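You operate a simulated robot arm through the tools that you are given. There is no shell and no other tool. Be economical: measure what you need, move in short steps, check, and stop when the job is done.

Carry out the task below with a simulated robot arm. There is one attempt and no reset: what you move stays moved.

Task
Share out the labels on the worktop beside the sink. At the end: the white label marked "lentils" from the worktop beside the sink is on the beige small board (marked "KEYS") on the worktop beside the sink; the white label that says "oats" from the worktop beside the sink is in the top drawer; whatever was shut is shut again. Leave all else as you found it, and nothing knocked over (what rides in a drawer may roll over).
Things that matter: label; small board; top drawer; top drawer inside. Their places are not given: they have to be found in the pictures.

The check looks at the end state, three seconds after you hand in, the way a careful person would. Anything else that was tipped, shoved, dropped, spilled or broken makes it a failure.

Robot
A 7-joint arm with a two-finger parallel gripper, fixed in place. Base frame: the origin is at the foot of the arm, x ahead of it, y to its left, z up. Readings come in m, rad, newtons and seconds.
With the tool pointing down near the work surface it reaches from about 0.24 to 0.68 m from the base axis. Its first joint turns from -1.152 to 1.152 rad. Payload 2.4 kg.
Tool frame: the origin (TCP) lies between the finger pads and is the grasp point; the fingertips stand 0.03 m ahead of it; z points along the fingers, y is the line along which they close. The gripper opens to 0.094 m. The fingers are 0.028 m wide and 0.01 m thick; the gripper's body (0.05 by 0.096 m) begins 0.055 m behind the TCP.
Orientation is told as [roll, pitch, yaw] about the base's x, y, z axes, in that order, counted from this pose: with the fingers straight down and closing along the base's y, the tool's x points along the base's -x, its y along +y and its z along -z.

Tools
- The arm moves only by the tool servo_tool. Its argument "targets" is a list of rows, each an object (a shift or turn left out is 0, a gripper value left out holds the last) with "linear": the shift along the base's x, y, z in cm, a list of three; "delta_rot": the turn, a rotation vector about the base's x, y, z in rad, a list of three. In form: [{"linear": [tx, ty, tz], "delta_rot": [ax, ay, az]}, ...]. A call has 1 to 20 rows; each row is the pose to reach, as a shift and turn from the pose commanded when the call began. "fingers" is the closure, from 0 (fully open) to 1 (shut), set as the call begins (left out, the last holds). A row lasts 0.2 s, in which the tool goes at most 0.05 m and 0.15 rad; a call with a longer step from one row to the next is refused whole, and so is a gripper value outside its range. Where a pose cannot be reached the arm comes as near as it can. A force on the tool above 40 N (or 10 N above the force at the start of the call, whichever is more), or a blocked arm, ends the call early, and 0.2 s more pass. Each finger travels about 0.153 m/s and halts on what it meets, pressing with about 20 N; the grip force reading is that of the motor and also rises with nothing between the fingers. The clock runs only during rows and for 0.2 s after the last one: add rows that repeat a pose to give the fingers time. It gives the time, the measured TCP pose, the force on the tool (base axes), the opening and the grip force at its end, in the units of the frame above (readings bear some noise), and new pictures: "views" is both (left out), scene, wrist or none.
- Cameras (640 x 400 px; columns grow to the right, rows downward): "scene" is fixed at [0.034, 0.47, 1.4433]; the picture's right is [-0.79, -0.61, 0.00], its down [-0.36, 0.46, -0.81] and it looks along [0.50, -0.64, -0.59] (base axes); focal length 317 px, centre (320, 200). "wrist" rides on the gripper at [-0.037, 0, -0.058] in the tool frame; the picture's right is [0.00, -1.00, 0.00], its down [0.97, 0.00, -0.24] and it looks along [0.24, 0.00, 0.97] (tool axes); focal length 218 px, centre (320, 200).
- locate(camera, pixels): for up to 12 pixels [column, row] of the newest picture of that camera ("zoom" is the newest enlarged one), the place [x, y, z] in the base frame of the surface seen there, good to about 0.002 m. It takes no simulated time.
- enlarge(camera, box): a new picture of the part [left, top, right, bottom] of that camera's present view, enlarged. It takes no simulated time.
- finish_job(): hands the job in; it is judged then, once.

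Keep the steps short. Do not move on a guess: measure, check each grasp and each placing, and mend mistakes. In all there are 80 turns and 120 pictures (those below and enlarged ones count). Leave the gripper open and the arm clear of the work at the hand-in unless told otherwise, and finish with a single line.

The tools are called after "Emit:" by a JSON object that holds its "method" and its "body". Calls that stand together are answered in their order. servo_tool: Moves the arm, as the interface text tells. Its arguments: {"type":"object","properties":{"targets":{"type":"array"},"fingers":{"type":"number"},"views":{"type":"string","enum":["both","scene","wrist","none"]}},"required":["targets"]} The other tools are called the same way: locate (camera, pixels) gives the place of the surface under pixels of a picture; enlarge (camera, box) takes an enlarged picture of a part of a camera's view; finish_job () hands the job in.

At the start:

```text
clock: 0.0
position: [0.4118, -0.0053, 1.1529]
tcp_rot: [-0.002, 0.001, -0.001]
force: [0.0, -0.1, -0.4]
finger_gap: 0.0937
grasp_force: 0.0
```

scene: 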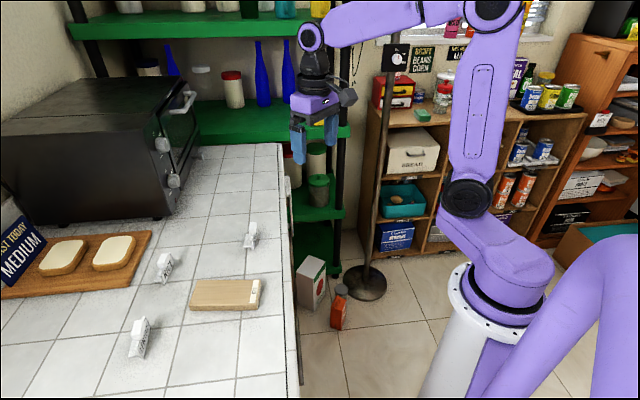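
wrist: 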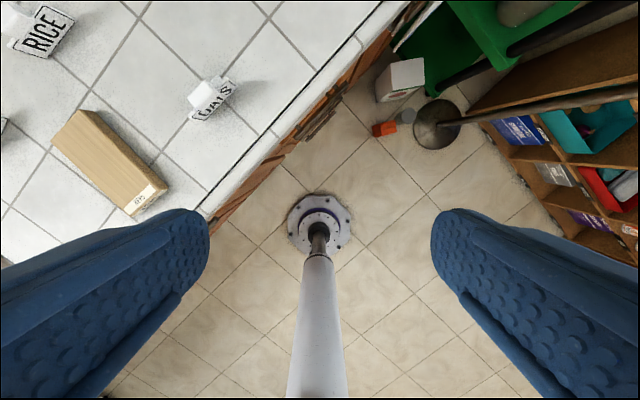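

I see three white labels around (250,235), (165,268), (140,337) and a beige board at (225,295). I'll enlarge and measure these first.

Emit:
{"method": "enlarge", "body": {"camera": "scene", "box": [100, 200, 310, 370]}}

Emit:
{"method": "enlarge", "body": {"camera": "wrist", "box": [160, 0, 420, 220]}}

Emit:
{"method": "locate", "body": {"camera": "scene", "pixels": [[250, 230], [250, 245], [165, 262], [165, 275], [138, 328], [138, 348], [200, 280], [192, 308], [259, 280], [256, 309], [282, 145], [296, 380]]}}

Emit:
{"method": "locate", "body": {"camera": "wrist", "pixels": [[210, 92], [300, 140], [320, 115], [260, 165], [350, 60], [40, 20], [75, 120], [140, 205], [240, 195], [212, 112], [232, 84], [195, 113]]}}

```text
2.35 times, centred on (205, 285) of scene
```

zoom: 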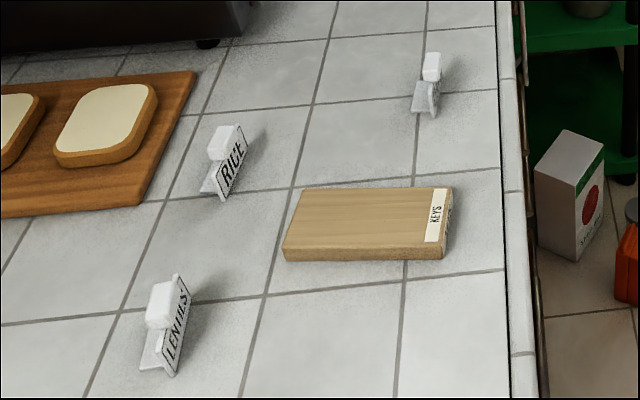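

```text
1.82 times, centred on (290, 110) of wrist
```

zoom: 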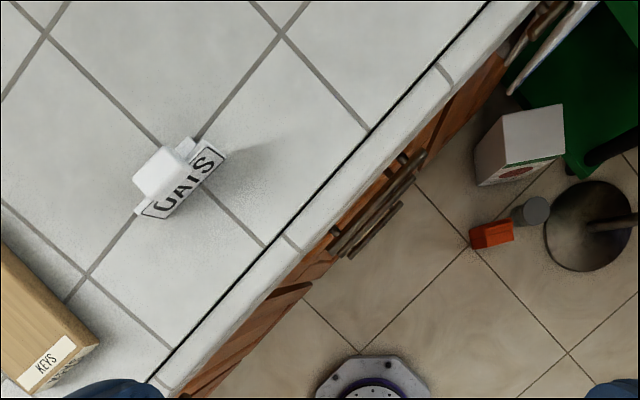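

```text
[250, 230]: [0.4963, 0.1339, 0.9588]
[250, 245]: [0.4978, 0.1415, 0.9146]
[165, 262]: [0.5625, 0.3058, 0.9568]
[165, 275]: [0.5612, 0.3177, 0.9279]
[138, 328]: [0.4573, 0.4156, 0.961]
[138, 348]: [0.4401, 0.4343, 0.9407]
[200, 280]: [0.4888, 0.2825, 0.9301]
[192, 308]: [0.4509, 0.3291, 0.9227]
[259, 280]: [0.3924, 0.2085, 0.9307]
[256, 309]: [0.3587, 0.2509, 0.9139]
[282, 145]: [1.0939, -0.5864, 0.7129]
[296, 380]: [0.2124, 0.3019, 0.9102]
```

```text
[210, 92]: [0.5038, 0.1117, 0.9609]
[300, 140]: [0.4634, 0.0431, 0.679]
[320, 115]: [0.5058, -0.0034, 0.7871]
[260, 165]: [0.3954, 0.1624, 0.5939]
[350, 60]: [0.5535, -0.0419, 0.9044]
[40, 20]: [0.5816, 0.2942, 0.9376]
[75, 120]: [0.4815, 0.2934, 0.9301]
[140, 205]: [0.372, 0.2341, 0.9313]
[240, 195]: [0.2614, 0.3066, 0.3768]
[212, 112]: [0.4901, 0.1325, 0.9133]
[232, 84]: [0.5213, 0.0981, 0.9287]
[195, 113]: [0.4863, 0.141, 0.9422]
```

The labels stand upright with a white block on top. "OATS" is at about (0.50,0.12) and "LENTILS" at about (0.45,0.42). The counter front runs diagonally and has drawer handles. I'll measure the handles and the edge from the zoom picture.

Emit:
{"method": "locate", "body": {"camera": "zoom", "pixels": [[425, 160], [340, 250], [395, 205], [400, 207], [350, 252], [385, 222], [404, 158], [440, 70], [320, 230], [480, 55], [270, 310], [390, 195]]}}

Emit:
{"method": "enlarge", "body": {"camera": "wrist", "box": [230, 60, 390, 180]}}

```text
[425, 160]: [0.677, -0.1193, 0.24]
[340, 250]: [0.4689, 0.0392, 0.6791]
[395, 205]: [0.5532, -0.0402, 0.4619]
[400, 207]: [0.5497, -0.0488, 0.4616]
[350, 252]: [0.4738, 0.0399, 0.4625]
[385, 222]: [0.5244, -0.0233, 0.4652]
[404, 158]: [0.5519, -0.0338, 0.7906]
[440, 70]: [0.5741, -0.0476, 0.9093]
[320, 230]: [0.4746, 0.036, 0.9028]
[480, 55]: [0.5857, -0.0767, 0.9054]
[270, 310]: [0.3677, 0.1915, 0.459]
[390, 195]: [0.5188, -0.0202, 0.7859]
```

```text
3.33 times, centred on (310, 120) of wrist
```

zoom: 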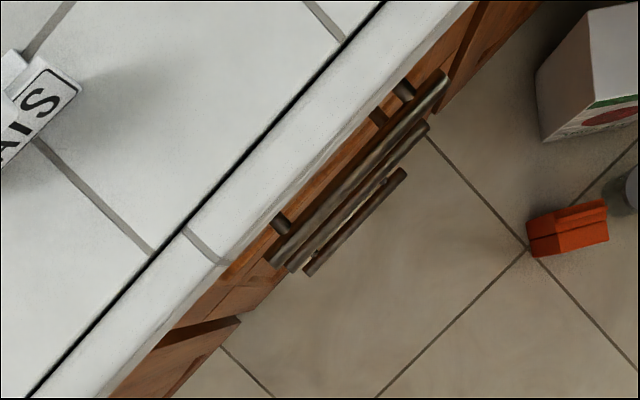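

Three stacked handles are visible. The top one runs from (270,262) to (447,73) in this zoom, so I'll measure it.

Emit:
{"method": "locate", "body": {"camera": "zoom", "pixels": [[272, 261], [300, 228], [330, 197], [360, 164], [400, 122], [440, 81], [404, 88], [278, 222], [320, 215], [250, 255], [225, 262], [300, 260]]}}

```text
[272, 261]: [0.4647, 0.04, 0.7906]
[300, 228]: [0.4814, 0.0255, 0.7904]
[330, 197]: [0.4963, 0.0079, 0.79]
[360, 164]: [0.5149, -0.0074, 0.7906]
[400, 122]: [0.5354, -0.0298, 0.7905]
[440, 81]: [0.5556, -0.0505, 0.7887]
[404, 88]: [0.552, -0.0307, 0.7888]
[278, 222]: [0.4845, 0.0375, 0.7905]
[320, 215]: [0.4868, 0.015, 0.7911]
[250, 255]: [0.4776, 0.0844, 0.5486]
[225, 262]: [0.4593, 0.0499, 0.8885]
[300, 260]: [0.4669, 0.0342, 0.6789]
```

Top handle: the bar's midpoint is about (0.510,-0.004,0.787), it runs along (0.707,-0.707), and it pulls toward (-0.707,-0.707). The worktop lip overhangs the gap, so I'll approach with a tilted tool. First step: yaw -45° and stand off in front of the handle.

Emit:
{"method": "servo_tool", "body": {"targets": [{"linear": [0, -1.5, 0], "delta_rot": [0, 0, -0.131]}, {"linear": [0, -3, 0], "delta_rot": [0, 0, -0.262]}, {"linear": [0, -5, 0], "delta_rot": [0, 0, -0.393]}, {"linear": [0, -7, 0], "delta_rot": [0, 0, -0.524]}, {"linear": [0, -9, 0], "delta_rot": [0, 0, -0.655]}, {"linear": [0, -11, 0], "delta_rot": [0, 0, -0.785]}, {"linear": [0, -11, 0], "delta_rot": [0, 0, -0.785]}], "fingers": 0, "views": "none"}}

```text
clock: 1.6
position: [0.4125, -0.1152, 1.1534]
tcp_rot: [-0.001, 0.0, -0.787]
force: [0.0, 0.0, 0.1]
finger_gap: 0.094
grasp_force: 0.1
```

Yaw is reached. Now I'll tilt 60° toward the counter front, lower somewhat, and look at the front.

Emit:
{"method": "servo_tool", "body": {"targets": [{"linear": [-1, -1, -2], "delta_rot": [0.093, -0.093, 0]}, {"linear": [-2, -2, -4], "delta_rot": [0.186, -0.186, 0]}, {"linear": [-3, -3, -6], "delta_rot": [0.279, -0.279, 0]}, {"linear": [-4, -4, -8], "delta_rot": [0.372, -0.372, 0]}, {"linear": [-4, -4, -10], "delta_rot": [0.465, -0.465, 0]}, {"linear": [-4, -4, -12], "delta_rot": [0.558, -0.558, 0]}, {"linear": [-4, -4, -14], "delta_rot": [0.651, -0.651, 0]}, {"linear": [-4, -4, -16], "delta_rot": [0.742, -0.742, 0]}, {"linear": [-4, -4, -16], "delta_rot": [0.742, -0.742, 0]}]}}

```text
clock: 3.6
position: [0.3739, -0.1547, 0.9927]
tcp_rot: [1.051, 0.0, -0.787]
force: [1.0, -0.2, -0.1]
finger_gap: 0.0942
grasp_force: 0.1
```

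scene: 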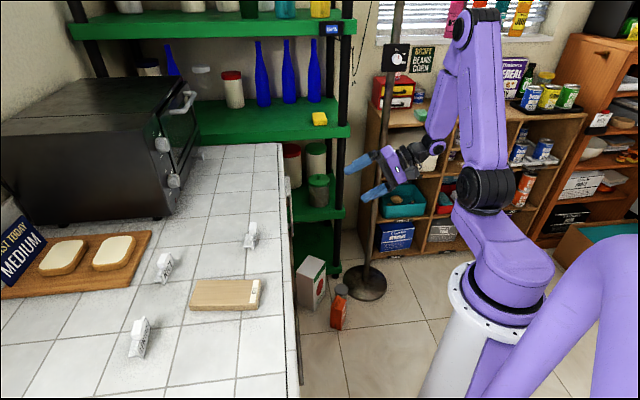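
wrist: 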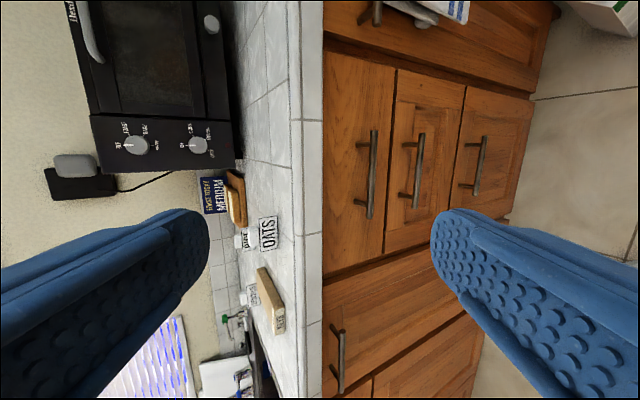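

The drawer stack is clear in the wrist picture, with the top drawer handle at (373,175). I'll measure its ends, posts and front face.

Emit:
{"method": "locate", "body": {"camera": "wrist", "pixels": [[373, 135], [373, 175], [371, 214], [360, 145], [360, 201], [350, 175], [345, 100], [350, 240], [329, 175], [390, 175], [313, 175], [418, 170]]}}

```text
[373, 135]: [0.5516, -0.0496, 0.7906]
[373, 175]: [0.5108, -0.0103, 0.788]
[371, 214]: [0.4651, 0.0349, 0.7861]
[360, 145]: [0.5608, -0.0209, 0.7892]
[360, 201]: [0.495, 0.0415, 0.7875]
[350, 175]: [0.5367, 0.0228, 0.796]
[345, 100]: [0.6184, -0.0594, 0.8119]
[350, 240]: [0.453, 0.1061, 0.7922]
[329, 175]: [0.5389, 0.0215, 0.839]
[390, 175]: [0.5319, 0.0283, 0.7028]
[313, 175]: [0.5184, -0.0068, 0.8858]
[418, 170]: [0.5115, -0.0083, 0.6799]
```

The front face sits 0.395 m along the normal and the bar at about 0.357. I'll tilt to nearly horizontal and descend to bar height while staying back.

Emit:
{"method": "servo_tool", "body": {"targets": [{"linear": [0, 0, -3], "delta_rot": [0.083, -0.083, 0]}, {"linear": [0, 0, -6], "delta_rot": [0.166, -0.166, 0]}, {"linear": [0, 0, -9], "delta_rot": [0.249, -0.249, 0]}, {"linear": [0, 0, -12], "delta_rot": [0.332, -0.332, 0]}, {"linear": [0, 0, -15], "delta_rot": [0.34, -0.34, 0]}, {"linear": [0, 0, -18], "delta_rot": [0.34, -0.34, 0]}, {"linear": [0, 0, -20.5], "delta_rot": [0.34, -0.34, 0]}, {"linear": [0, 0, -20.5], "delta_rot": [0.34, -0.34, 0]}], "fingers": 0.35}}

```text
clock: 5.4
position: [0.373, -0.1545, 0.7892]
tcp_rot: [1.532, 0.001, -0.786]
force: [0.8, 0.8, -0.6]
finger_gap: 0.061
grasp_force: 0.0
```

scene: 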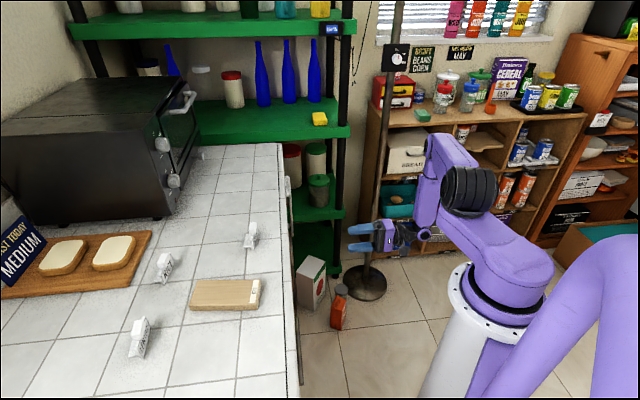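
wrist: 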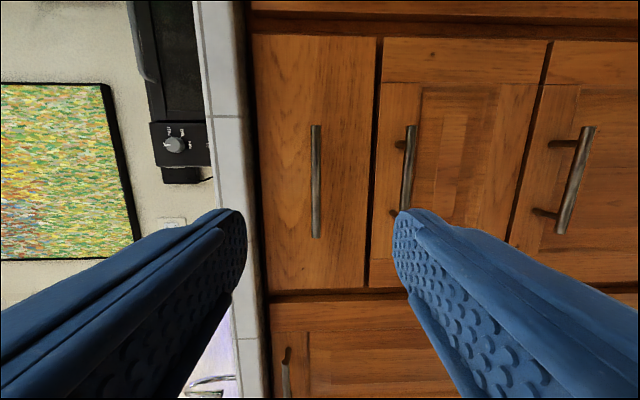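

Aligned: the bar at (316,180) sits between the fingers. Moving forward onto it.

Emit:
{"method": "servo_tool", "body": {"targets": [{"linear": [2.2, 2.3, -0.1]}, {"linear": [4.4, 4.7, -0.2]}, {"linear": [6.6, 7.1, -0.2]}, {"linear": [8.8, 9.5, -0.2]}, {"linear": [10.5, 11.5, -0.2]}, {"linear": [12, 13.2, -0.2]}, {"linear": [13.3, 14.6, -0.2]}, {"linear": [13.3, 14.6, -0.2]}]}}

```text
clock: 7.2
position: [0.5064, -0.0105, 0.7857]
tcp_rot: [1.532, 0.0, -0.787]
force: [0.1, 0.0, -0.6]
finger_gap: 0.0611
grasp_force: 0.0
```

scene: 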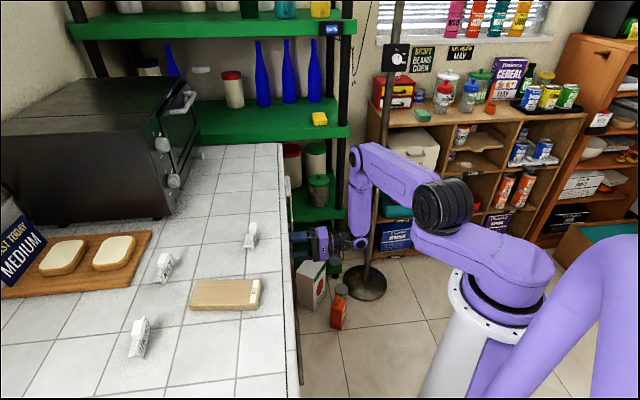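
wrist: 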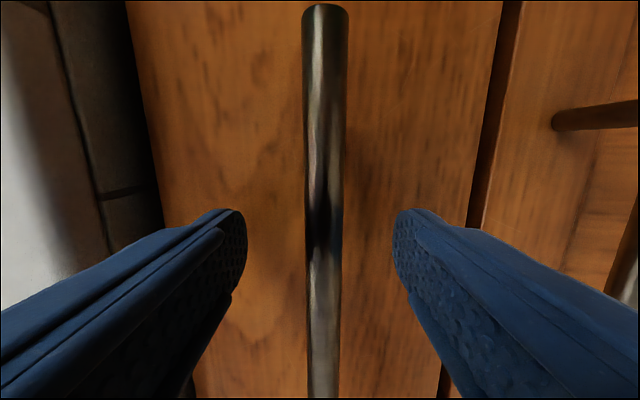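

The bar is centred between the fingers, so I'll close on it.

Emit:
{"method": "servo_tool", "body": {"targets": [{}, {}, {}], "fingers": 1, "views": "none"}}

```text
clock: 8.0
position: [0.5049, -0.0107, 0.7837]
tcp_rot: [1.528, -0.001, -0.787]
force: [-21.8, -14.1, -14.6]
finger_gap: 0.0119
grasp_force: 45.0
```

The bar is held with a gap of 12 mm. Now I'll pull the drawer along (-0.707,-0.707) in small steps.

Emit:
{"method": "servo_tool", "body": {"targets": [{"linear": [-1, -1, 0]}, {"linear": [-2, -2, 0]}, {"linear": [-3, -3, 0]}, {"linear": [-4, -4, 0]}, {"linear": [-5, -5, 0]}, {"linear": [-6, -6, 0]}, {"linear": [-7, -7, 0]}, {"linear": [-8, -8, 0]}, {"linear": [-9, -9, 0]}, {"linear": [-10, -10, 0]}, {"linear": [-11, -11, 0]}, {"linear": [-11, -11, 0]}]}}

```text
clock: 10.6
position: [0.3959, -0.1196, 0.7853]
tcp_rot: [1.523, -0.001, -0.784]
force: [3.6, -4.6, -22.5]
finger_gap: 0.011
grasp_force: 45.1
```

scene: 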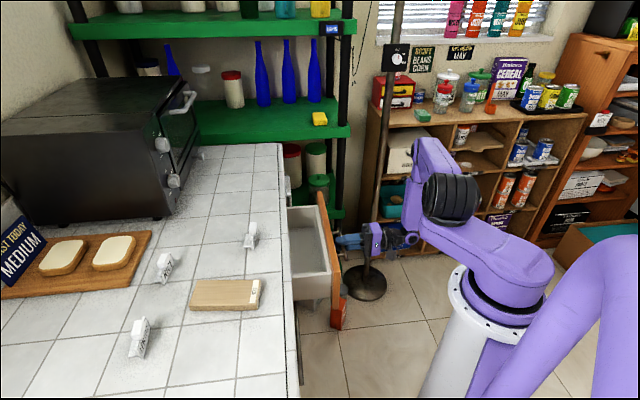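
wrist: 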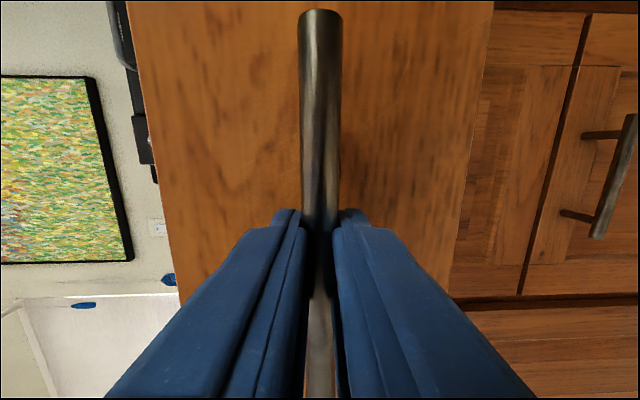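

The drawer is open about 15 cm and its interior is visible at (305,250). I'll measure the inside.

Emit:
{"method": "locate", "body": {"camera": "scene", "pixels": [[305, 240], [310, 262], [318, 270], [296, 230], [325, 200], [335, 290], [322, 235], [300, 210], [331, 272], [288, 205], [294, 275], [312, 290]]}}

Emit:
{"method": "enlarge", "body": {"camera": "scene", "box": [270, 170, 370, 340]}}

```text
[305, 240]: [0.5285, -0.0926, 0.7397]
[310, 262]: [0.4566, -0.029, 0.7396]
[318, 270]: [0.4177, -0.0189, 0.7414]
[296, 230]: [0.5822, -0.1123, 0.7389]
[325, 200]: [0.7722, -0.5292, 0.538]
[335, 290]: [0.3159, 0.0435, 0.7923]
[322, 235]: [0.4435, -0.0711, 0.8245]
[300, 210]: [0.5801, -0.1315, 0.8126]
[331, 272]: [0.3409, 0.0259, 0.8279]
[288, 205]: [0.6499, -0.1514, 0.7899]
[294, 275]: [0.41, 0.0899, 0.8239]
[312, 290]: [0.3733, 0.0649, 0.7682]
```

```text
2.35 times, centred on (320, 255) of scene
```

zoom: 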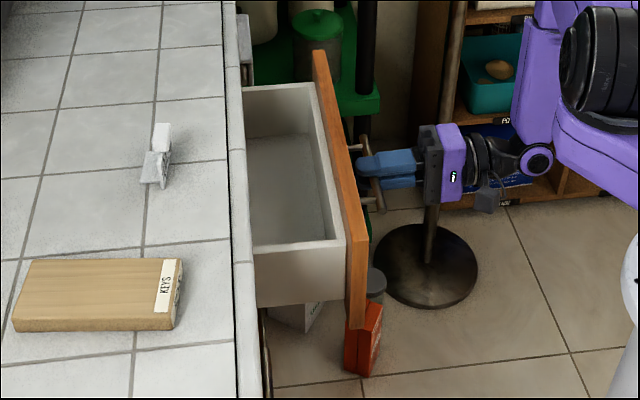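

The floor is at z=0.74, the walls reach 0.825, and about 9.5 cm is clear of the worktop lip. A few more centimetres would give room, so I'll pull 4.5 cm more.

Emit:
{"method": "servo_tool", "body": {"targets": [{"linear": [-0.8, -0.8, 0]}, {"linear": [-1.6, -1.6, 0]}, {"linear": [-2.4, -2.4, 0]}, {"linear": [-3.2, -3.2, 0]}, {"linear": [-3.2, -3.2, 0]}], "views": "none"}}

```text
clock: 11.8
position: [0.3622, -0.1521, 0.7845]
tcp_rot: [1.524, 0.0, -0.784]
force: [0.5, -1.7, -25.4]
finger_gap: 0.0111
grasp_force: 44.5
```

Pulled smoothly. I'll release and back straight off the bar.

Emit:
{"method": "servo_tool", "body": {"targets": [{}, {}, {"linear": [-1.5, -1.5, 0]}, {"linear": [-3, -3, 0]}, {"linear": [-5, -5, 0]}, {"linear": [-6, -6, 0]}, {"linear": [-6, -6, 0]}], "fingers": 0.35}}

```text
clock: 13.4
position: [0.3028, -0.2115, 0.7851]
tcp_rot: [1.531, 0.0, -0.785]
force: [-0.3, -0.3, -0.4]
finger_gap: 0.0611
grasp_force: 0.1
```

scene: 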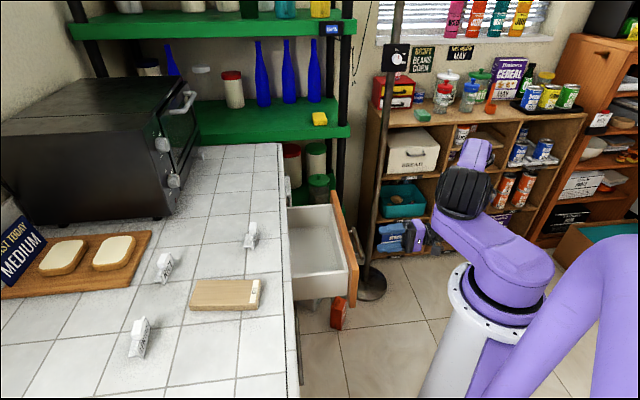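
wrist: 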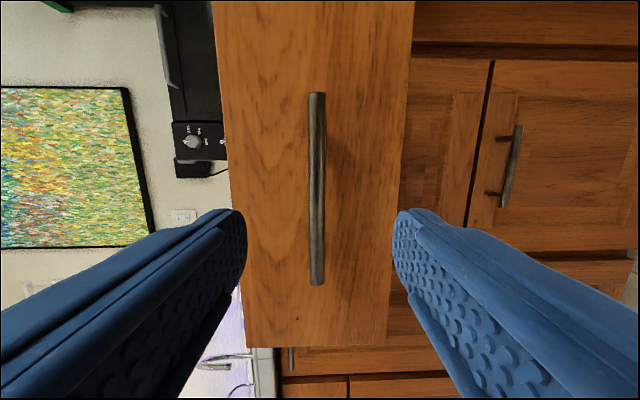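

The drawer stays open. I'll rise and bring the tool back to vertical.

Emit:
{"method": "servo_tool", "body": {"targets": [{"linear": [0, 0, 4]}, {"linear": [0, 0, 8]}, {"linear": [0, 0, 12]}, {"linear": [0, 0, 16], "delta_rot": [-0.098, 0.098, 0]}, {"linear": [0, 0, 20], "delta_rot": [-0.196, 0.196, 0]}, {"linear": [0, 0, 24], "delta_rot": [-0.294, 0.294, 0]}, {"linear": [0, 0, 28], "delta_rot": [-0.392, 0.392, 0]}, {"linear": [0, 0, 31], "delta_rot": [-0.49, 0.49, 0]}, {"linear": [1, 1, 33], "delta_rot": [-0.588, 0.588, 0]}, {"linear": [2, 2, 34], "delta_rot": [-0.686, 0.686, 0]}, {"linear": [4, 4, 34], "delta_rot": [-0.784, 0.784, 0]}, {"linear": [6, 6, 34], "delta_rot": [-0.882, 0.882, 0]}, {"linear": [8, 8, 34], "delta_rot": [-0.98, 0.98, 0]}, {"linear": [9, 10, 34], "delta_rot": [-1.0826, 1.0826, 0]}, {"linear": [10, 13, 34], "delta_rot": [-1.0826, 1.0826, 0]}, {"linear": [11, 17, 34], "delta_rot": [-1.0826, 1.0826, 0]}, {"linear": [12, 20.5, 34], "delta_rot": [-1.0826, 1.0826, 0]}, {"linear": [12, 20.5, 34], "delta_rot": [-1.0826, 1.0826, 0]}], "fingers": 0}}

```text
clock: 17.2
position: [0.4246, -0.0065, 1.1252]
tcp_rot: [-0.001, 0.0, -0.785]
force: [-1.1, -0.1, -0.1]
finger_gap: 0.0941
grasp_force: 0.0
```

scene: 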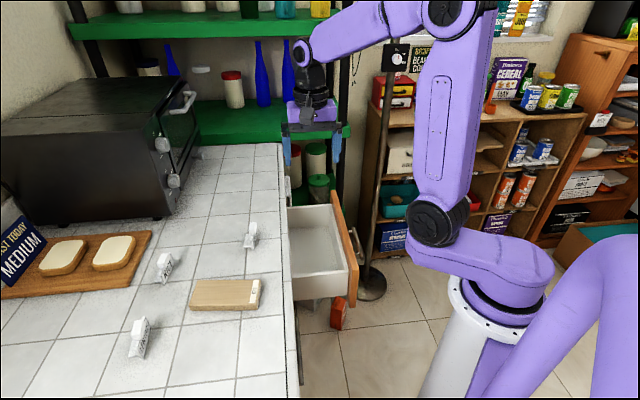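
wrist: 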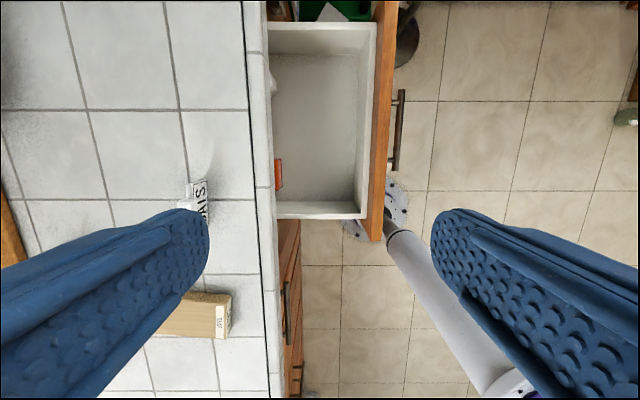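

The drawer interior is visible, with something orange in it at (278,172). Next I'll move above the oats label for a closer look, and measure the drawer contents from this view first.

Emit:
{"method": "locate", "body": {"camera": "wrist", "pixels": [[278, 172], [272, 85], [315, 80], [315, 180], [350, 60], [350, 190], [361, 120], [320, 206], [320, 55], [368, 120], [283, 205], [262, 120]]}}

Emit:
{"method": "servo_tool", "body": {"targets": [{"linear": [2, 3, 0]}, {"linear": [4, 6.5, -1]}, {"linear": [6, 10, -2]}, {"linear": [7.5, 13, -3]}, {"linear": [7.5, 13, -3]}], "views": "wrist"}}

```text
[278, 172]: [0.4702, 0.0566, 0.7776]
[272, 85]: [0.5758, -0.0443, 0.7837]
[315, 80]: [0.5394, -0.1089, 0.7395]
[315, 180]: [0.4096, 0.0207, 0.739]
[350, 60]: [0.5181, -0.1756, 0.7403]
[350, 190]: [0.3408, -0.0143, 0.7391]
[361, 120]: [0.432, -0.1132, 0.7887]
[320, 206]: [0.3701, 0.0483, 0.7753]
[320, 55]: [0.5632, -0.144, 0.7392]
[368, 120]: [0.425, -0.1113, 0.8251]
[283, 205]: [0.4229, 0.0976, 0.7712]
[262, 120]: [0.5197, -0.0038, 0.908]
```

```text
clock: 18.4
position: [0.4984, 0.1223, 1.0944]
tcp_rot: [0.0, 0.0, -0.784]
force: [0.0, 0.8, 0.0]
finger_gap: 0.0939
grasp_force: 0.1
```

wrist: 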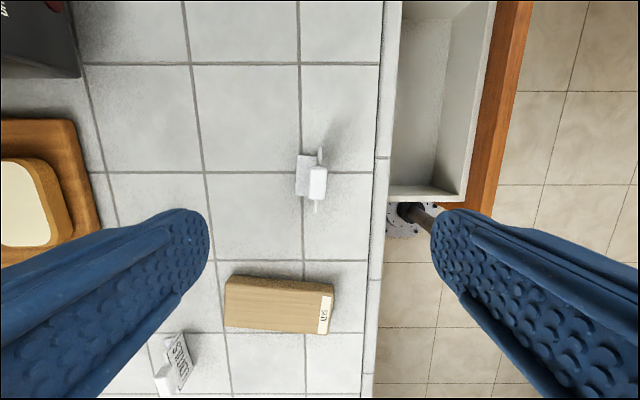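

The oats label is at (315,180). I'll enlarge and measure it.

Emit:
{"method": "enlarge", "body": {"camera": "wrist", "box": [280, 140, 360, 220]}}

Emit:
{"method": "locate", "body": {"camera": "wrist", "pixels": [[312, 168], [325, 168], [318, 183], [312, 196], [324, 196], [321, 150], [316, 210], [300, 175], [304, 158], [300, 192], [309, 183], [326, 183]]}}

Emit:
{"method": "enlarge", "body": {"camera": "wrist", "box": [140, 260, 360, 400]}}

```text
5.00 times, centred on (320, 180) of wrist
```

zoom: 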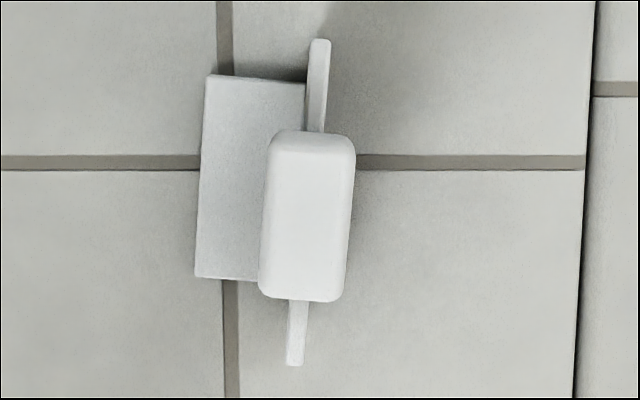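

```text
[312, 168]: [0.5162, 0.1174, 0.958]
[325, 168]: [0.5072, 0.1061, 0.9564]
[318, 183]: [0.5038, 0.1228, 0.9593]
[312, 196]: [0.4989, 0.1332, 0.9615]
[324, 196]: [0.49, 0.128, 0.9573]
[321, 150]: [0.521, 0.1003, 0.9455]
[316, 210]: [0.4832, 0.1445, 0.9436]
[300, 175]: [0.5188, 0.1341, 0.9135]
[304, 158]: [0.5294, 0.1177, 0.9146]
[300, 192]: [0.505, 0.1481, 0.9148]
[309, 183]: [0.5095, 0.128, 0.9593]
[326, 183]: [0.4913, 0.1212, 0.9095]
```

```text
2.86 times, centred on (250, 330) of wrist
```

zoom: 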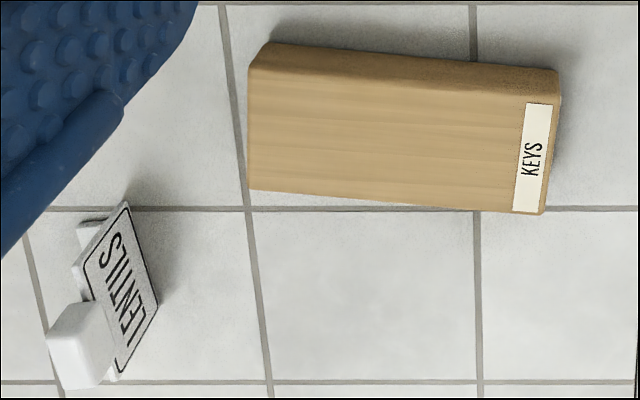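

The label has a foot at z≈0.915, a thin plate, and a grip block (3.5×1.7 cm, top 0.960) centred at about (0.5035,0.1215), with its axis at -49°. I'll yaw slightly and descend so the tips stay above the foot.

Emit:
{"method": "servo_tool", "body": {"targets": [{"linear": [0.5, 0, -3], "delta_rot": [0, 0, -0.075]}, {"linear": [0.5, 0, -6], "delta_rot": [0, 0, -0.075]}, {"linear": [0.5, 0, -9], "delta_rot": [0, 0, -0.075]}, {"linear": [0.5, 0, -11], "delta_rot": [0, 0, -0.075]}, {"linear": [0.5, 0, -11], "delta_rot": [0, 0, -0.075]}], "fingers": 0.2}}

```text
clock: 19.6
position: [0.5021, 0.1228, 0.9861]
tcp_rot: [-0.002, 0.0, -0.861]
force: [-0.7, -0.3, 0.4]
finger_gap: 0.0752
grasp_force: 0.0
```

scene: 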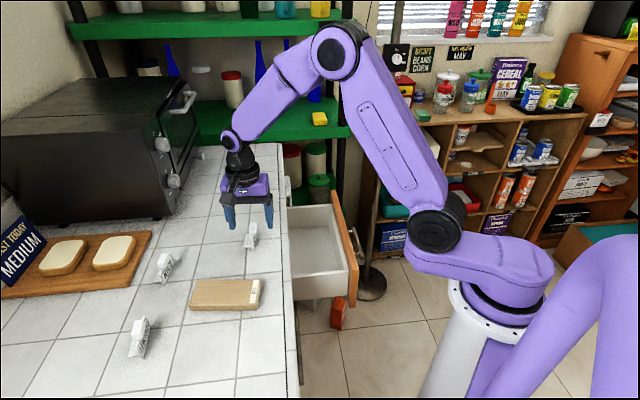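
wrist: 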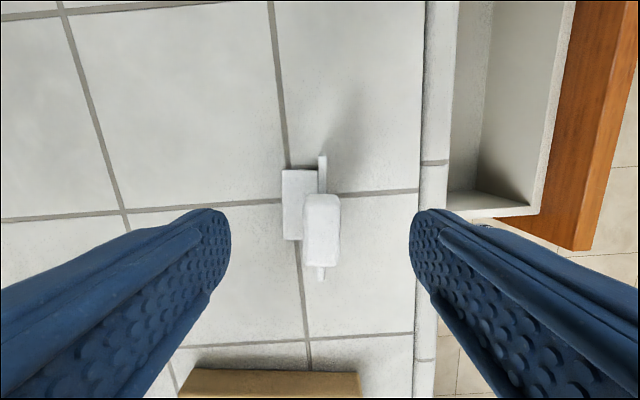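

The block is at (321,230), centred and parallel to the fingers. Descending to z=0.953 and closing.

Emit:
{"method": "servo_tool", "body": {"targets": [{"linear": [0.1, -0.1, -1.5]}, {"linear": [0.1, -0.1, -3.2]}, {"linear": [0.1, -0.1, -3.2]}], "views": "wrist"}}

Emit:
{"method": "servo_tool", "body": {"targets": [{}, {}, {}], "fingers": 1, "views": "wrist"}}

```text
clock: 20.4
position: [0.5043, 0.1221, 0.9537]
tcp_rot: [-0.002, 0.001, -0.859]
force: [-0.1, 0.3, -0.5]
finger_gap: 0.0754
grasp_force: 0.0
```

wrist: 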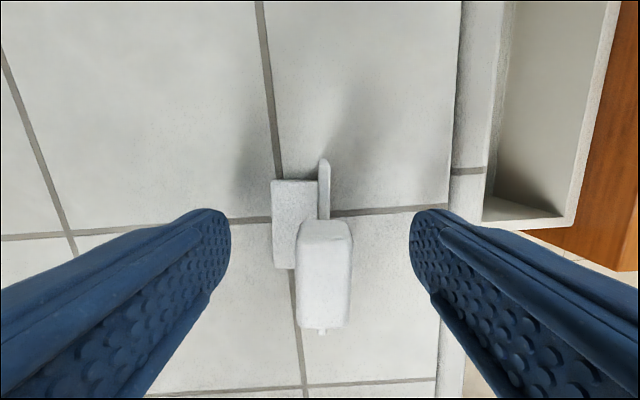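

```text
clock: 21.2
position: [0.504, 0.1217, 0.9535]
tcp_rot: [0.0, 0.0, -0.859]
force: [-0.1, -0.3, -0.4]
finger_gap: 0.0191
grasp_force: 19.7
```

wrist: 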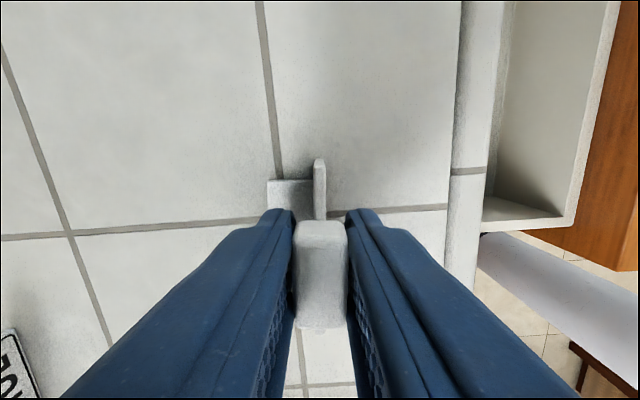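

Held (19 mm gap, 20 N). I'll lift and carry it over the drawer opening, aiming for TCP (0.460,-0.050).

Emit:
{"method": "servo_tool", "body": {"targets": [{"linear": [0, 0, 2.5]}, {"linear": [0, 0, 6]}, {"linear": [0, 0, 9]}, {"linear": [-0.9, -3.5, 9]}, {"linear": [-1.8, -7, 9]}, {"linear": [-2.7, -10.5, 9]}, {"linear": [-3.6, -14, 9]}, {"linear": [-4.4, -17.1, 9], "delta_rot": [0, 0, 0.075]}, {"linear": [-4.4, -17.1, 9], "delta_rot": [0, 0, 0.075]}]}}

```text
clock: 23.2
position: [0.4597, -0.0479, 1.0442]
tcp_rot: [0.0, -0.001, -0.784]
force: [0.7, -0.3, -0.5]
finger_gap: 0.0194
grasp_force: 20.2
```

scene: 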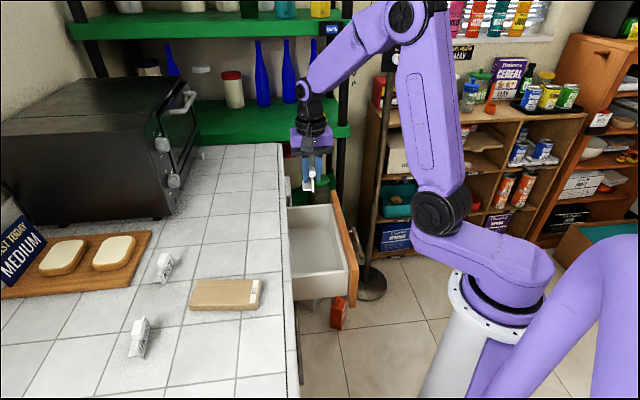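
wrist: 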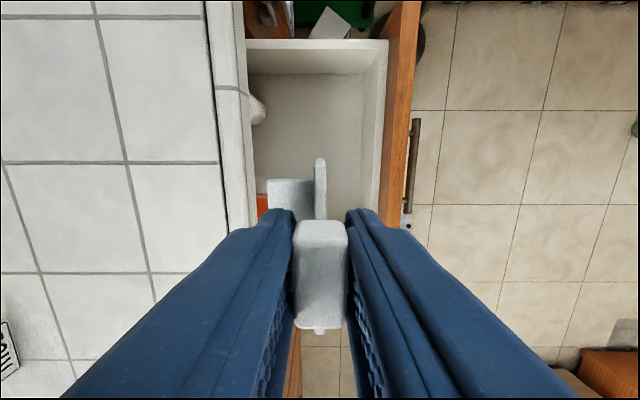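

The label is over the drawer opening. Descending partway, then checking.

Emit:
{"method": "servo_tool", "body": {"targets": [{"linear": [0, 0, -4]}, {"linear": [0, 0, -8]}, {"linear": [0, 0, -12]}, {"linear": [0, 0, -16]}, {"linear": [0, 0, -19]}, {"linear": [0, 0, -21]}, {"linear": [0, 0, -21]}]}}

```text
clock: 24.8
position: [0.461, -0.0481, 0.8333]
tcp_rot: [0.0, 0.0, -0.786]
force: [0.1, -0.4, 0.2]
finger_gap: 0.0195
grasp_force: 20.3
```

scene: 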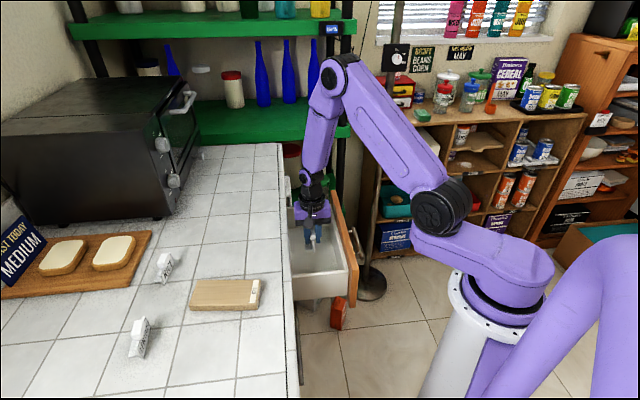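
wrist: 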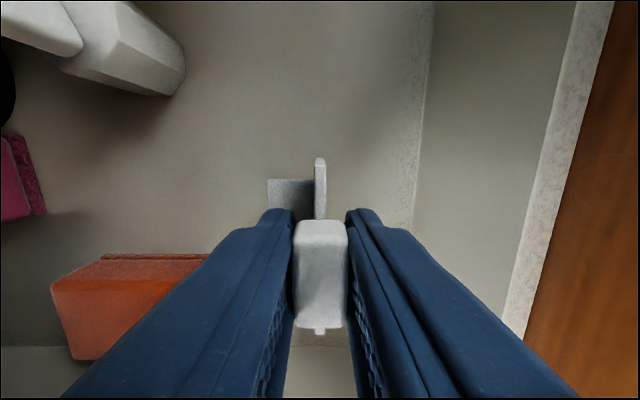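

There's an orange item to the left, so I'll measure its near edge before going lower.

Emit:
{"method": "locate", "body": {"camera": "wrist", "pixels": [[202, 258], [190, 275], [130, 290], [60, 285], [180, 75], [35, 190], [340, 100], [425, 100], [275, 195], [120, 345]]}}

```text
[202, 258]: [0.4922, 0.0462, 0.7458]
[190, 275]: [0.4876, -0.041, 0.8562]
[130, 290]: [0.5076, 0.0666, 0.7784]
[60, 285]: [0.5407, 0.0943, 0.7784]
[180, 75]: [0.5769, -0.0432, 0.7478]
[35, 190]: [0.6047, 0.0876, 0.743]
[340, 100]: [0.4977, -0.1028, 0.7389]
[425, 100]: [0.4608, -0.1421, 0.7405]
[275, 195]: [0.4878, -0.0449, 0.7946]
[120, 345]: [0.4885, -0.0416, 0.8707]
```

The item is at least 5 cm beyond the finger. Lowering 4.7 cm to just above the drawer floor.

Emit:
{"method": "servo_tool", "body": {"targets": [{"linear": [0, 0, -1.5]}, {"linear": [0, 0, -3]}, {"linear": [0, 0, -4]}, {"linear": [0, 0, -4.8]}, {"linear": [0, 0, -4.8]}], "views": "none"}}

Emit:
{"method": "servo_tool", "body": {"targets": [{}, {}], "fingers": 0.55, "views": "wrist"}}

```text
clock: 26.0
position: [0.4603, -0.0487, 0.7856]
tcp_rot: [-0.001, -0.001, -0.787]
force: [0.2, -0.1, -0.5]
finger_gap: 0.0193
grasp_force: 19.8
```

```text
clock: 26.6
position: [0.4602, -0.0468, 0.786]
tcp_rot: [-0.002, 0.0, -0.785]
force: [0.9, 0.0, -1.0]
finger_gap: 0.0422
grasp_force: 0.1
```

wrist: 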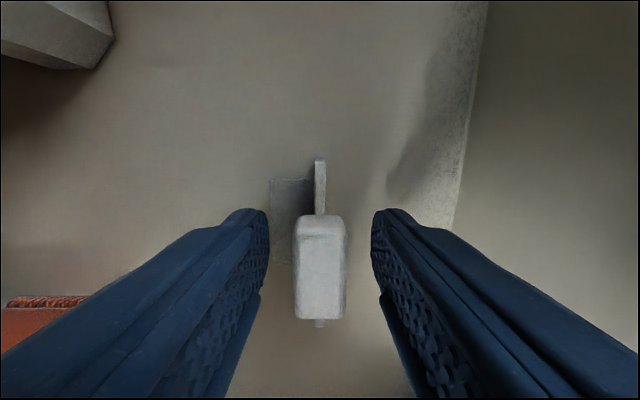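

The label stands upright, released. I'll raise the gripper straight up.

Emit:
{"method": "servo_tool", "body": {"targets": [{"linear": [0, 0, 2]}, {"linear": [0, 0, 5]}, {"linear": [0, 0, 9]}, {"linear": [0, 0, 14]}, {"linear": [0, 0, 19]}, {"linear": [0, 0, 24]}, {"linear": [0, 0, 29]}, {"linear": [0, 0, 34]}, {"linear": [-4, -4, 34]}, {"linear": [-4, -4, 34]}]}}

```text
refused: row 9 steps farther than a row can; nothing moved
```

Emit:
{"method": "servo_tool", "body": {"targets": [{"linear": [0, 0, 2]}, {"linear": [0, 0, 5]}, {"linear": [0, 0, 9]}, {"linear": [0, 0, 14]}, {"linear": [0, 0, 19]}, {"linear": [0, 0, 24]}, {"linear": [0, 0, 29]}, {"linear": [0, 0, 34]}, {"linear": [-3, -3, 34]}, {"linear": [-3, -3, 34]}]}}

```text
clock: 28.8
position: [0.4314, -0.0793, 1.1248]
tcp_rot: [-0.004, 0.0, -0.784]
force: [0.7, 0.4, 0.4]
finger_gap: 0.0422
grasp_force: 0.1
```

scene: 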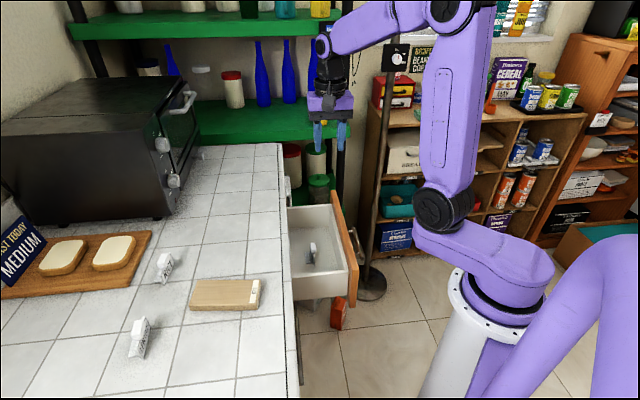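
wrist: 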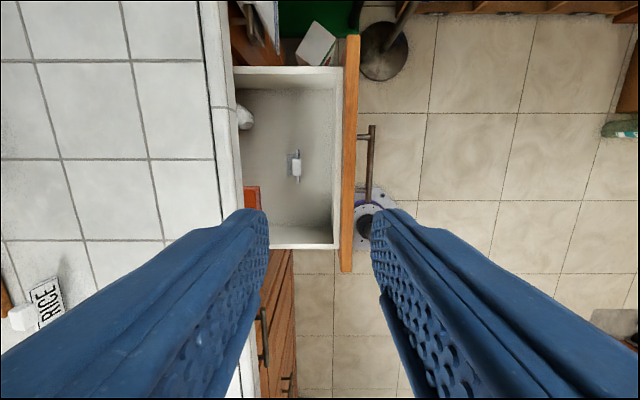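

The oats label stands in the drawer at (297,165). Now back off and tilt the tool horizontal, still high up.

Emit:
{"method": "servo_tool", "body": {"targets": [{"linear": [-2, -2, 0], "delta_rot": [0.098, -0.098, 0]}, {"linear": [-4, -4, 0], "delta_rot": [0.196, -0.196, 0]}, {"linear": [-6, -6, 0], "delta_rot": [0.294, -0.294, 0]}, {"linear": [-8, -8, 0], "delta_rot": [0.392, -0.392, 0]}, {"linear": [-10, -10, 0], "delta_rot": [0.49, -0.49, 0]}, {"linear": [-12, -12, -1], "delta_rot": [0.588, -0.588, 0]}, {"linear": [-12.8, -13.2, -3], "delta_rot": [0.686, -0.686, 0]}, {"linear": [-12.8, -13.2, -6], "delta_rot": [0.784, -0.784, 0]}, {"linear": [-12.8, -13.2, -10], "delta_rot": [0.882, -0.882, 0]}, {"linear": [-12.8, -13.2, -14], "delta_rot": [0.98, -0.98, 0]}, {"linear": [-12.8, -13.2, -18], "delta_rot": [1.0826, -1.0826, 0]}, {"linear": [-12.8, -13.2, -22], "delta_rot": [1.0826, -1.0826, 0]}, {"linear": [-12.8, -13.2, -26], "delta_rot": [1.0826, -1.0826, 0]}, {"linear": [-12.8, -13.2, -30], "delta_rot": [1.0826, -1.0826, 0]}, {"linear": [-12.8, -13.2, -33.9], "delta_rot": [1.0826, -1.0826, 0]}, {"linear": [-12.8, -13.2, -33.9], "delta_rot": [1.0826, -1.0826, 0]}], "fingers": 0.35}}

```text
clock: 32.2
position: [0.3032, -0.2107, 0.7867]
tcp_rot: [1.53, 0.0, -0.785]
force: [-0.4, 0.0, 0.2]
finger_gap: 0.0609
grasp_force: 0.2
```

scene: 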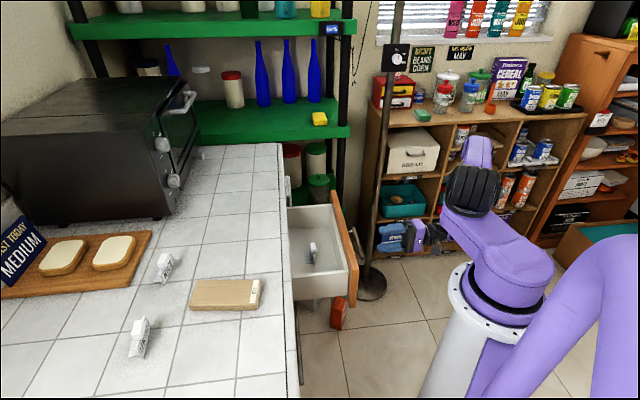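
wrist: 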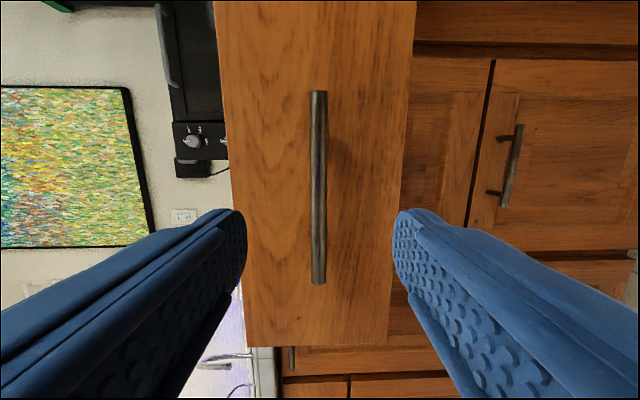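

The drawer bar is straddled. I'll push the front slowly inward so the label stays standing.

Emit:
{"method": "servo_tool", "body": {"targets": [{"linear": [2, 2, 0]}, {"linear": [4, 4, 0]}, {"linear": [5.5, 5.5, 0]}, {"linear": [6.3, 6.3, 0]}, {"linear": [7, 7, 0]}, {"linear": [7.8, 7.8, 0]}, {"linear": [8.7, 8.7, 0]}, {"linear": [9.6, 9.6, 0]}, {"linear": [10.6, 10.6, 0]}, {"linear": [11.6, 11.6, 0]}, {"linear": [12.6, 12.6, 0]}, {"linear": [13.6, 13.6, 0]}, {"linear": [14.6, 14.6, 0]}, {"linear": [15.6, 15.6, 0]}, {"linear": [16.6, 16.6, 0]}, {"linear": [17.5, 17.5, 0]}, {"linear": [18.3, 18.3, 0]}, {"linear": [19, 19, 0]}, {"linear": [19.6, 19.6, 0]}, {"linear": [20, 20, 0]}]}}

```text
clock: 36.4
position: [0.5018, -0.0104, 0.7867]
tcp_rot: [1.531, -0.002, -0.784]
force: [0.6, 0.3, 0.4]
finger_gap: 0.061
grasp_force: 0.0
```

scene: 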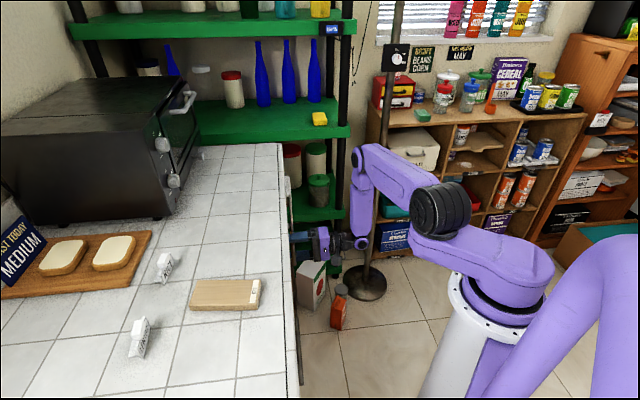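
wrist: 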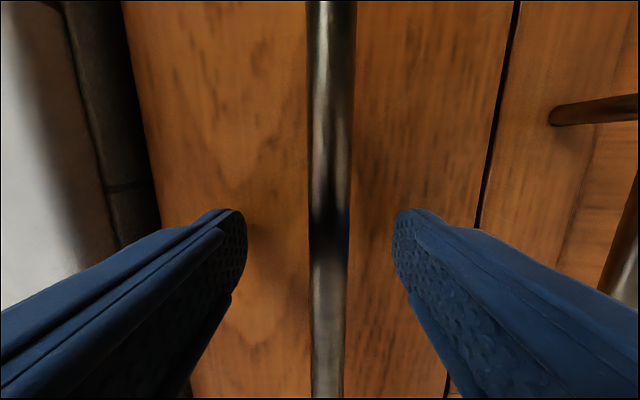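

Nearly shut, about 1–2 cm to go. I'll push gently until the force rises.

Emit:
{"method": "servo_tool", "body": {"targets": [{"linear": [0.4, 0.4, 0]}, {"linear": [0.8, 0.8, 0]}, {"linear": [1.1, 1.1, 0]}, {"linear": [1.4, 1.4, 0]}, {"linear": [1.6, 1.6, 0]}, {"linear": [1.8, 1.8, 0]}, {"linear": [2.0, 2.0, 0]}], "views": "wrist"}}

```text
clock: 37.5
position: [0.5125, 0.0, 0.7857]
tcp_rot: [1.532, 0.005, -0.791]
force: [-9.4, -3.6, 0.3]
finger_gap: 0.0613
grasp_force: 0.2
stopped in row 5: the force on the tool passed its limit (the readings are from after the stop); the commanded pose is now the measured one
```

wrist: 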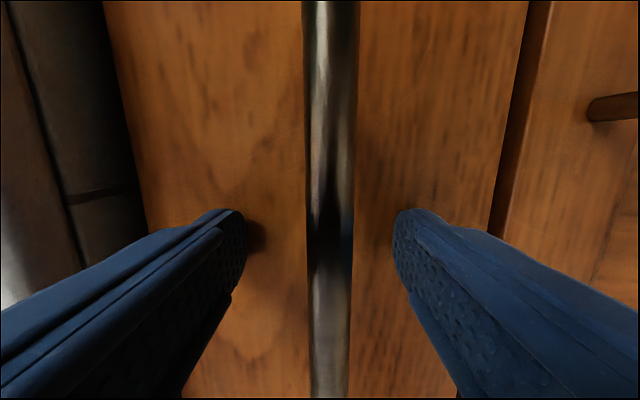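

The push stopped on force. Checking whether the face is back at its original 0.395.

Emit:
{"method": "locate", "body": {"camera": "wrist", "pixels": [[280, 100], [400, 100], [290, 300], [328, 100], [520, 220], [500, 120]]}}

Emit:
{"method": "servo_tool", "body": {"targets": [{"linear": [-2, -2, 0]}, {"linear": [-5, -5, 0]}, {"linear": [-8, -8, 0]}, {"linear": [-11, -11, 0]}, {"linear": [-14, -15, 0]}, {"linear": [-14, -15, 0]}]}}

```text
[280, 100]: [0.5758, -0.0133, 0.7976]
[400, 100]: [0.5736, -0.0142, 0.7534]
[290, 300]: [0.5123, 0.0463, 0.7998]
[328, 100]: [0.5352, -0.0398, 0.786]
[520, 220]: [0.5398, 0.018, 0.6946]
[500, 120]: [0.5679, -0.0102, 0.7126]
```

```text
clock: 38.9
position: [0.3722, -0.1485, 0.7865]
tcp_rot: [1.531, 0.004, -0.79]
force: [0.7, -0.2, -0.2]
finger_gap: 0.061
grasp_force: 0.1
```

scene: 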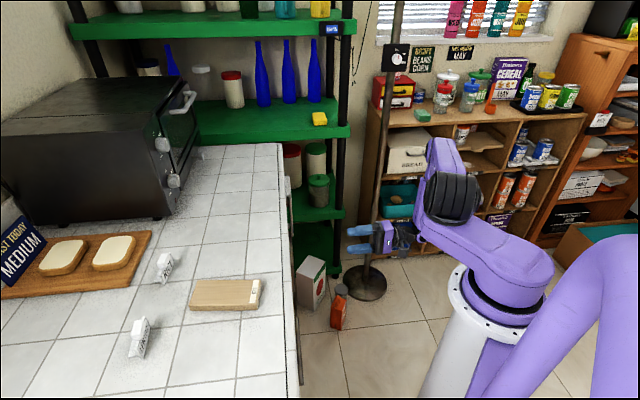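
wrist: 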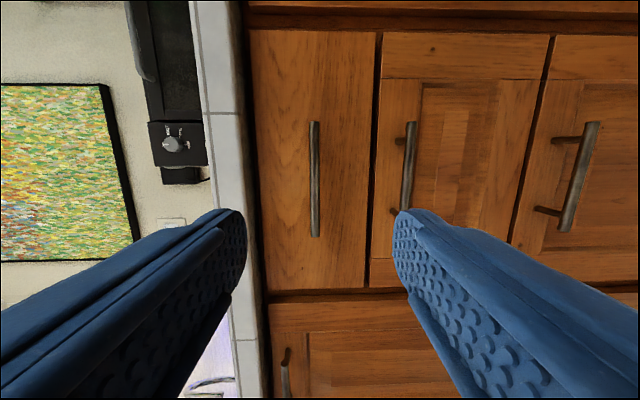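

The face reads 0.395–0.398, which matches shut. I'll double-check the bar and the neighbouring fronts from here.

Emit:
{"method": "locate", "body": {"camera": "wrist", "pixels": [[314, 130], [314, 180], [314, 228], [290, 180], [350, 180], [409, 160], [290, 250], [350, 80], [395, 200], [580, 170]]}}

```text
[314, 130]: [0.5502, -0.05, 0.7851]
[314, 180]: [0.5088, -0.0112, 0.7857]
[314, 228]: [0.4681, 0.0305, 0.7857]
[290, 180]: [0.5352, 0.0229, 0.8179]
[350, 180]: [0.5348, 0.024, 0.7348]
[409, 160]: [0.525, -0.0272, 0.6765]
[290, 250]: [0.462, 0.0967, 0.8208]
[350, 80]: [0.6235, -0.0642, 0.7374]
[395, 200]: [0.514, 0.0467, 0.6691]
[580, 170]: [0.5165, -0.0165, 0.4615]
```

Shut (face 0.395 as before). Rising and returning the tool to vertical, heading toward the lentils label.

Emit:
{"method": "servo_tool", "body": {"targets": [{"linear": [0, 0, 4]}, {"linear": [0, 0, 8]}, {"linear": [0, 0, 12]}, {"linear": [0, 0, 16], "delta_rot": [-0.098, 0.098, 0]}, {"linear": [0, 0, 20], "delta_rot": [-0.196, 0.196, 0]}, {"linear": [0, 0, 24], "delta_rot": [-0.294, 0.294, 0]}, {"linear": [0, 0, 28], "delta_rot": [-0.392, 0.392, 0]}, {"linear": [0, 0, 31], "delta_rot": [-0.49, 0.49, 0]}, {"linear": [0, 1, 33], "delta_rot": [-0.588, 0.588, 0]}, {"linear": [0, 2, 34], "delta_rot": [-0.686, 0.686, 0]}, {"linear": [0, 4, 34], "delta_rot": [-0.784, 0.784, 0]}, {"linear": [1, 7, 34], "delta_rot": [-0.882, 0.882, 0]}, {"linear": [2, 11, 34], "delta_rot": [-0.98, 0.98, 0]}, {"linear": [3, 15, 34], "delta_rot": [-1.0826, 1.0826, 0]}, {"linear": [3, 19, 34], "delta_rot": [-1.0826, 1.0826, 0]}, {"linear": [3, 23, 34], "delta_rot": [-1.0826, 1.0826, 0]}, {"linear": [3, 27, 34], "delta_rot": [-1.0826, 1.0826, 0]}, {"linear": [3, 31, 34], "delta_rot": [-1.0826, 1.0826, 0]}, {"linear": [3, 35, 34], "delta_rot": [-1.0826, 1.0826, 0]}, {"linear": [3, 35, 34], "delta_rot": [-1.0826, 1.0826, 0]}], "fingers": 0, "views": "none"}}

Emit:
{"method": "servo_tool", "body": {"targets": [{"linear": [0, 4, 0]}, {"linear": [0, 8, 0]}, {"linear": [0, 12, 0]}, {"linear": [0, 16, 0]}, {"linear": [0, 16, 0]}]}}

```text
clock: 43.1
position: [0.4041, 0.2004, 1.1257]
tcp_rot: [-0.001, -0.008, -0.79]
force: [0.6, 0.5, 0.5]
finger_gap: 0.0941
grasp_force: 0.1
```

```text
clock: 44.3
position: [0.4034, 0.3614, 1.1253]
tcp_rot: [-0.001, -0.006, -0.792]
force: [-0.2, 0.4, 0.8]
finger_gap: 0.094
grasp_force: 0.1
```

scene: 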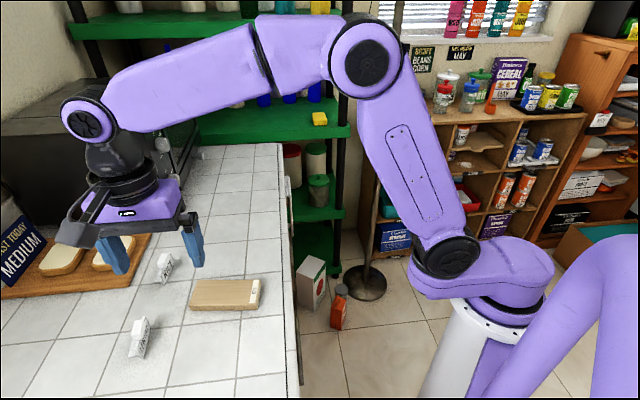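
wrist: 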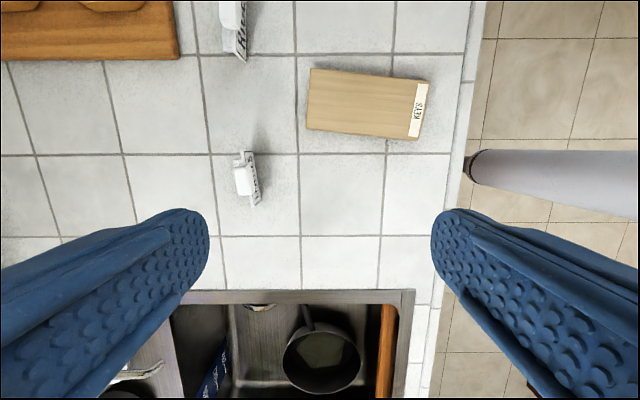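

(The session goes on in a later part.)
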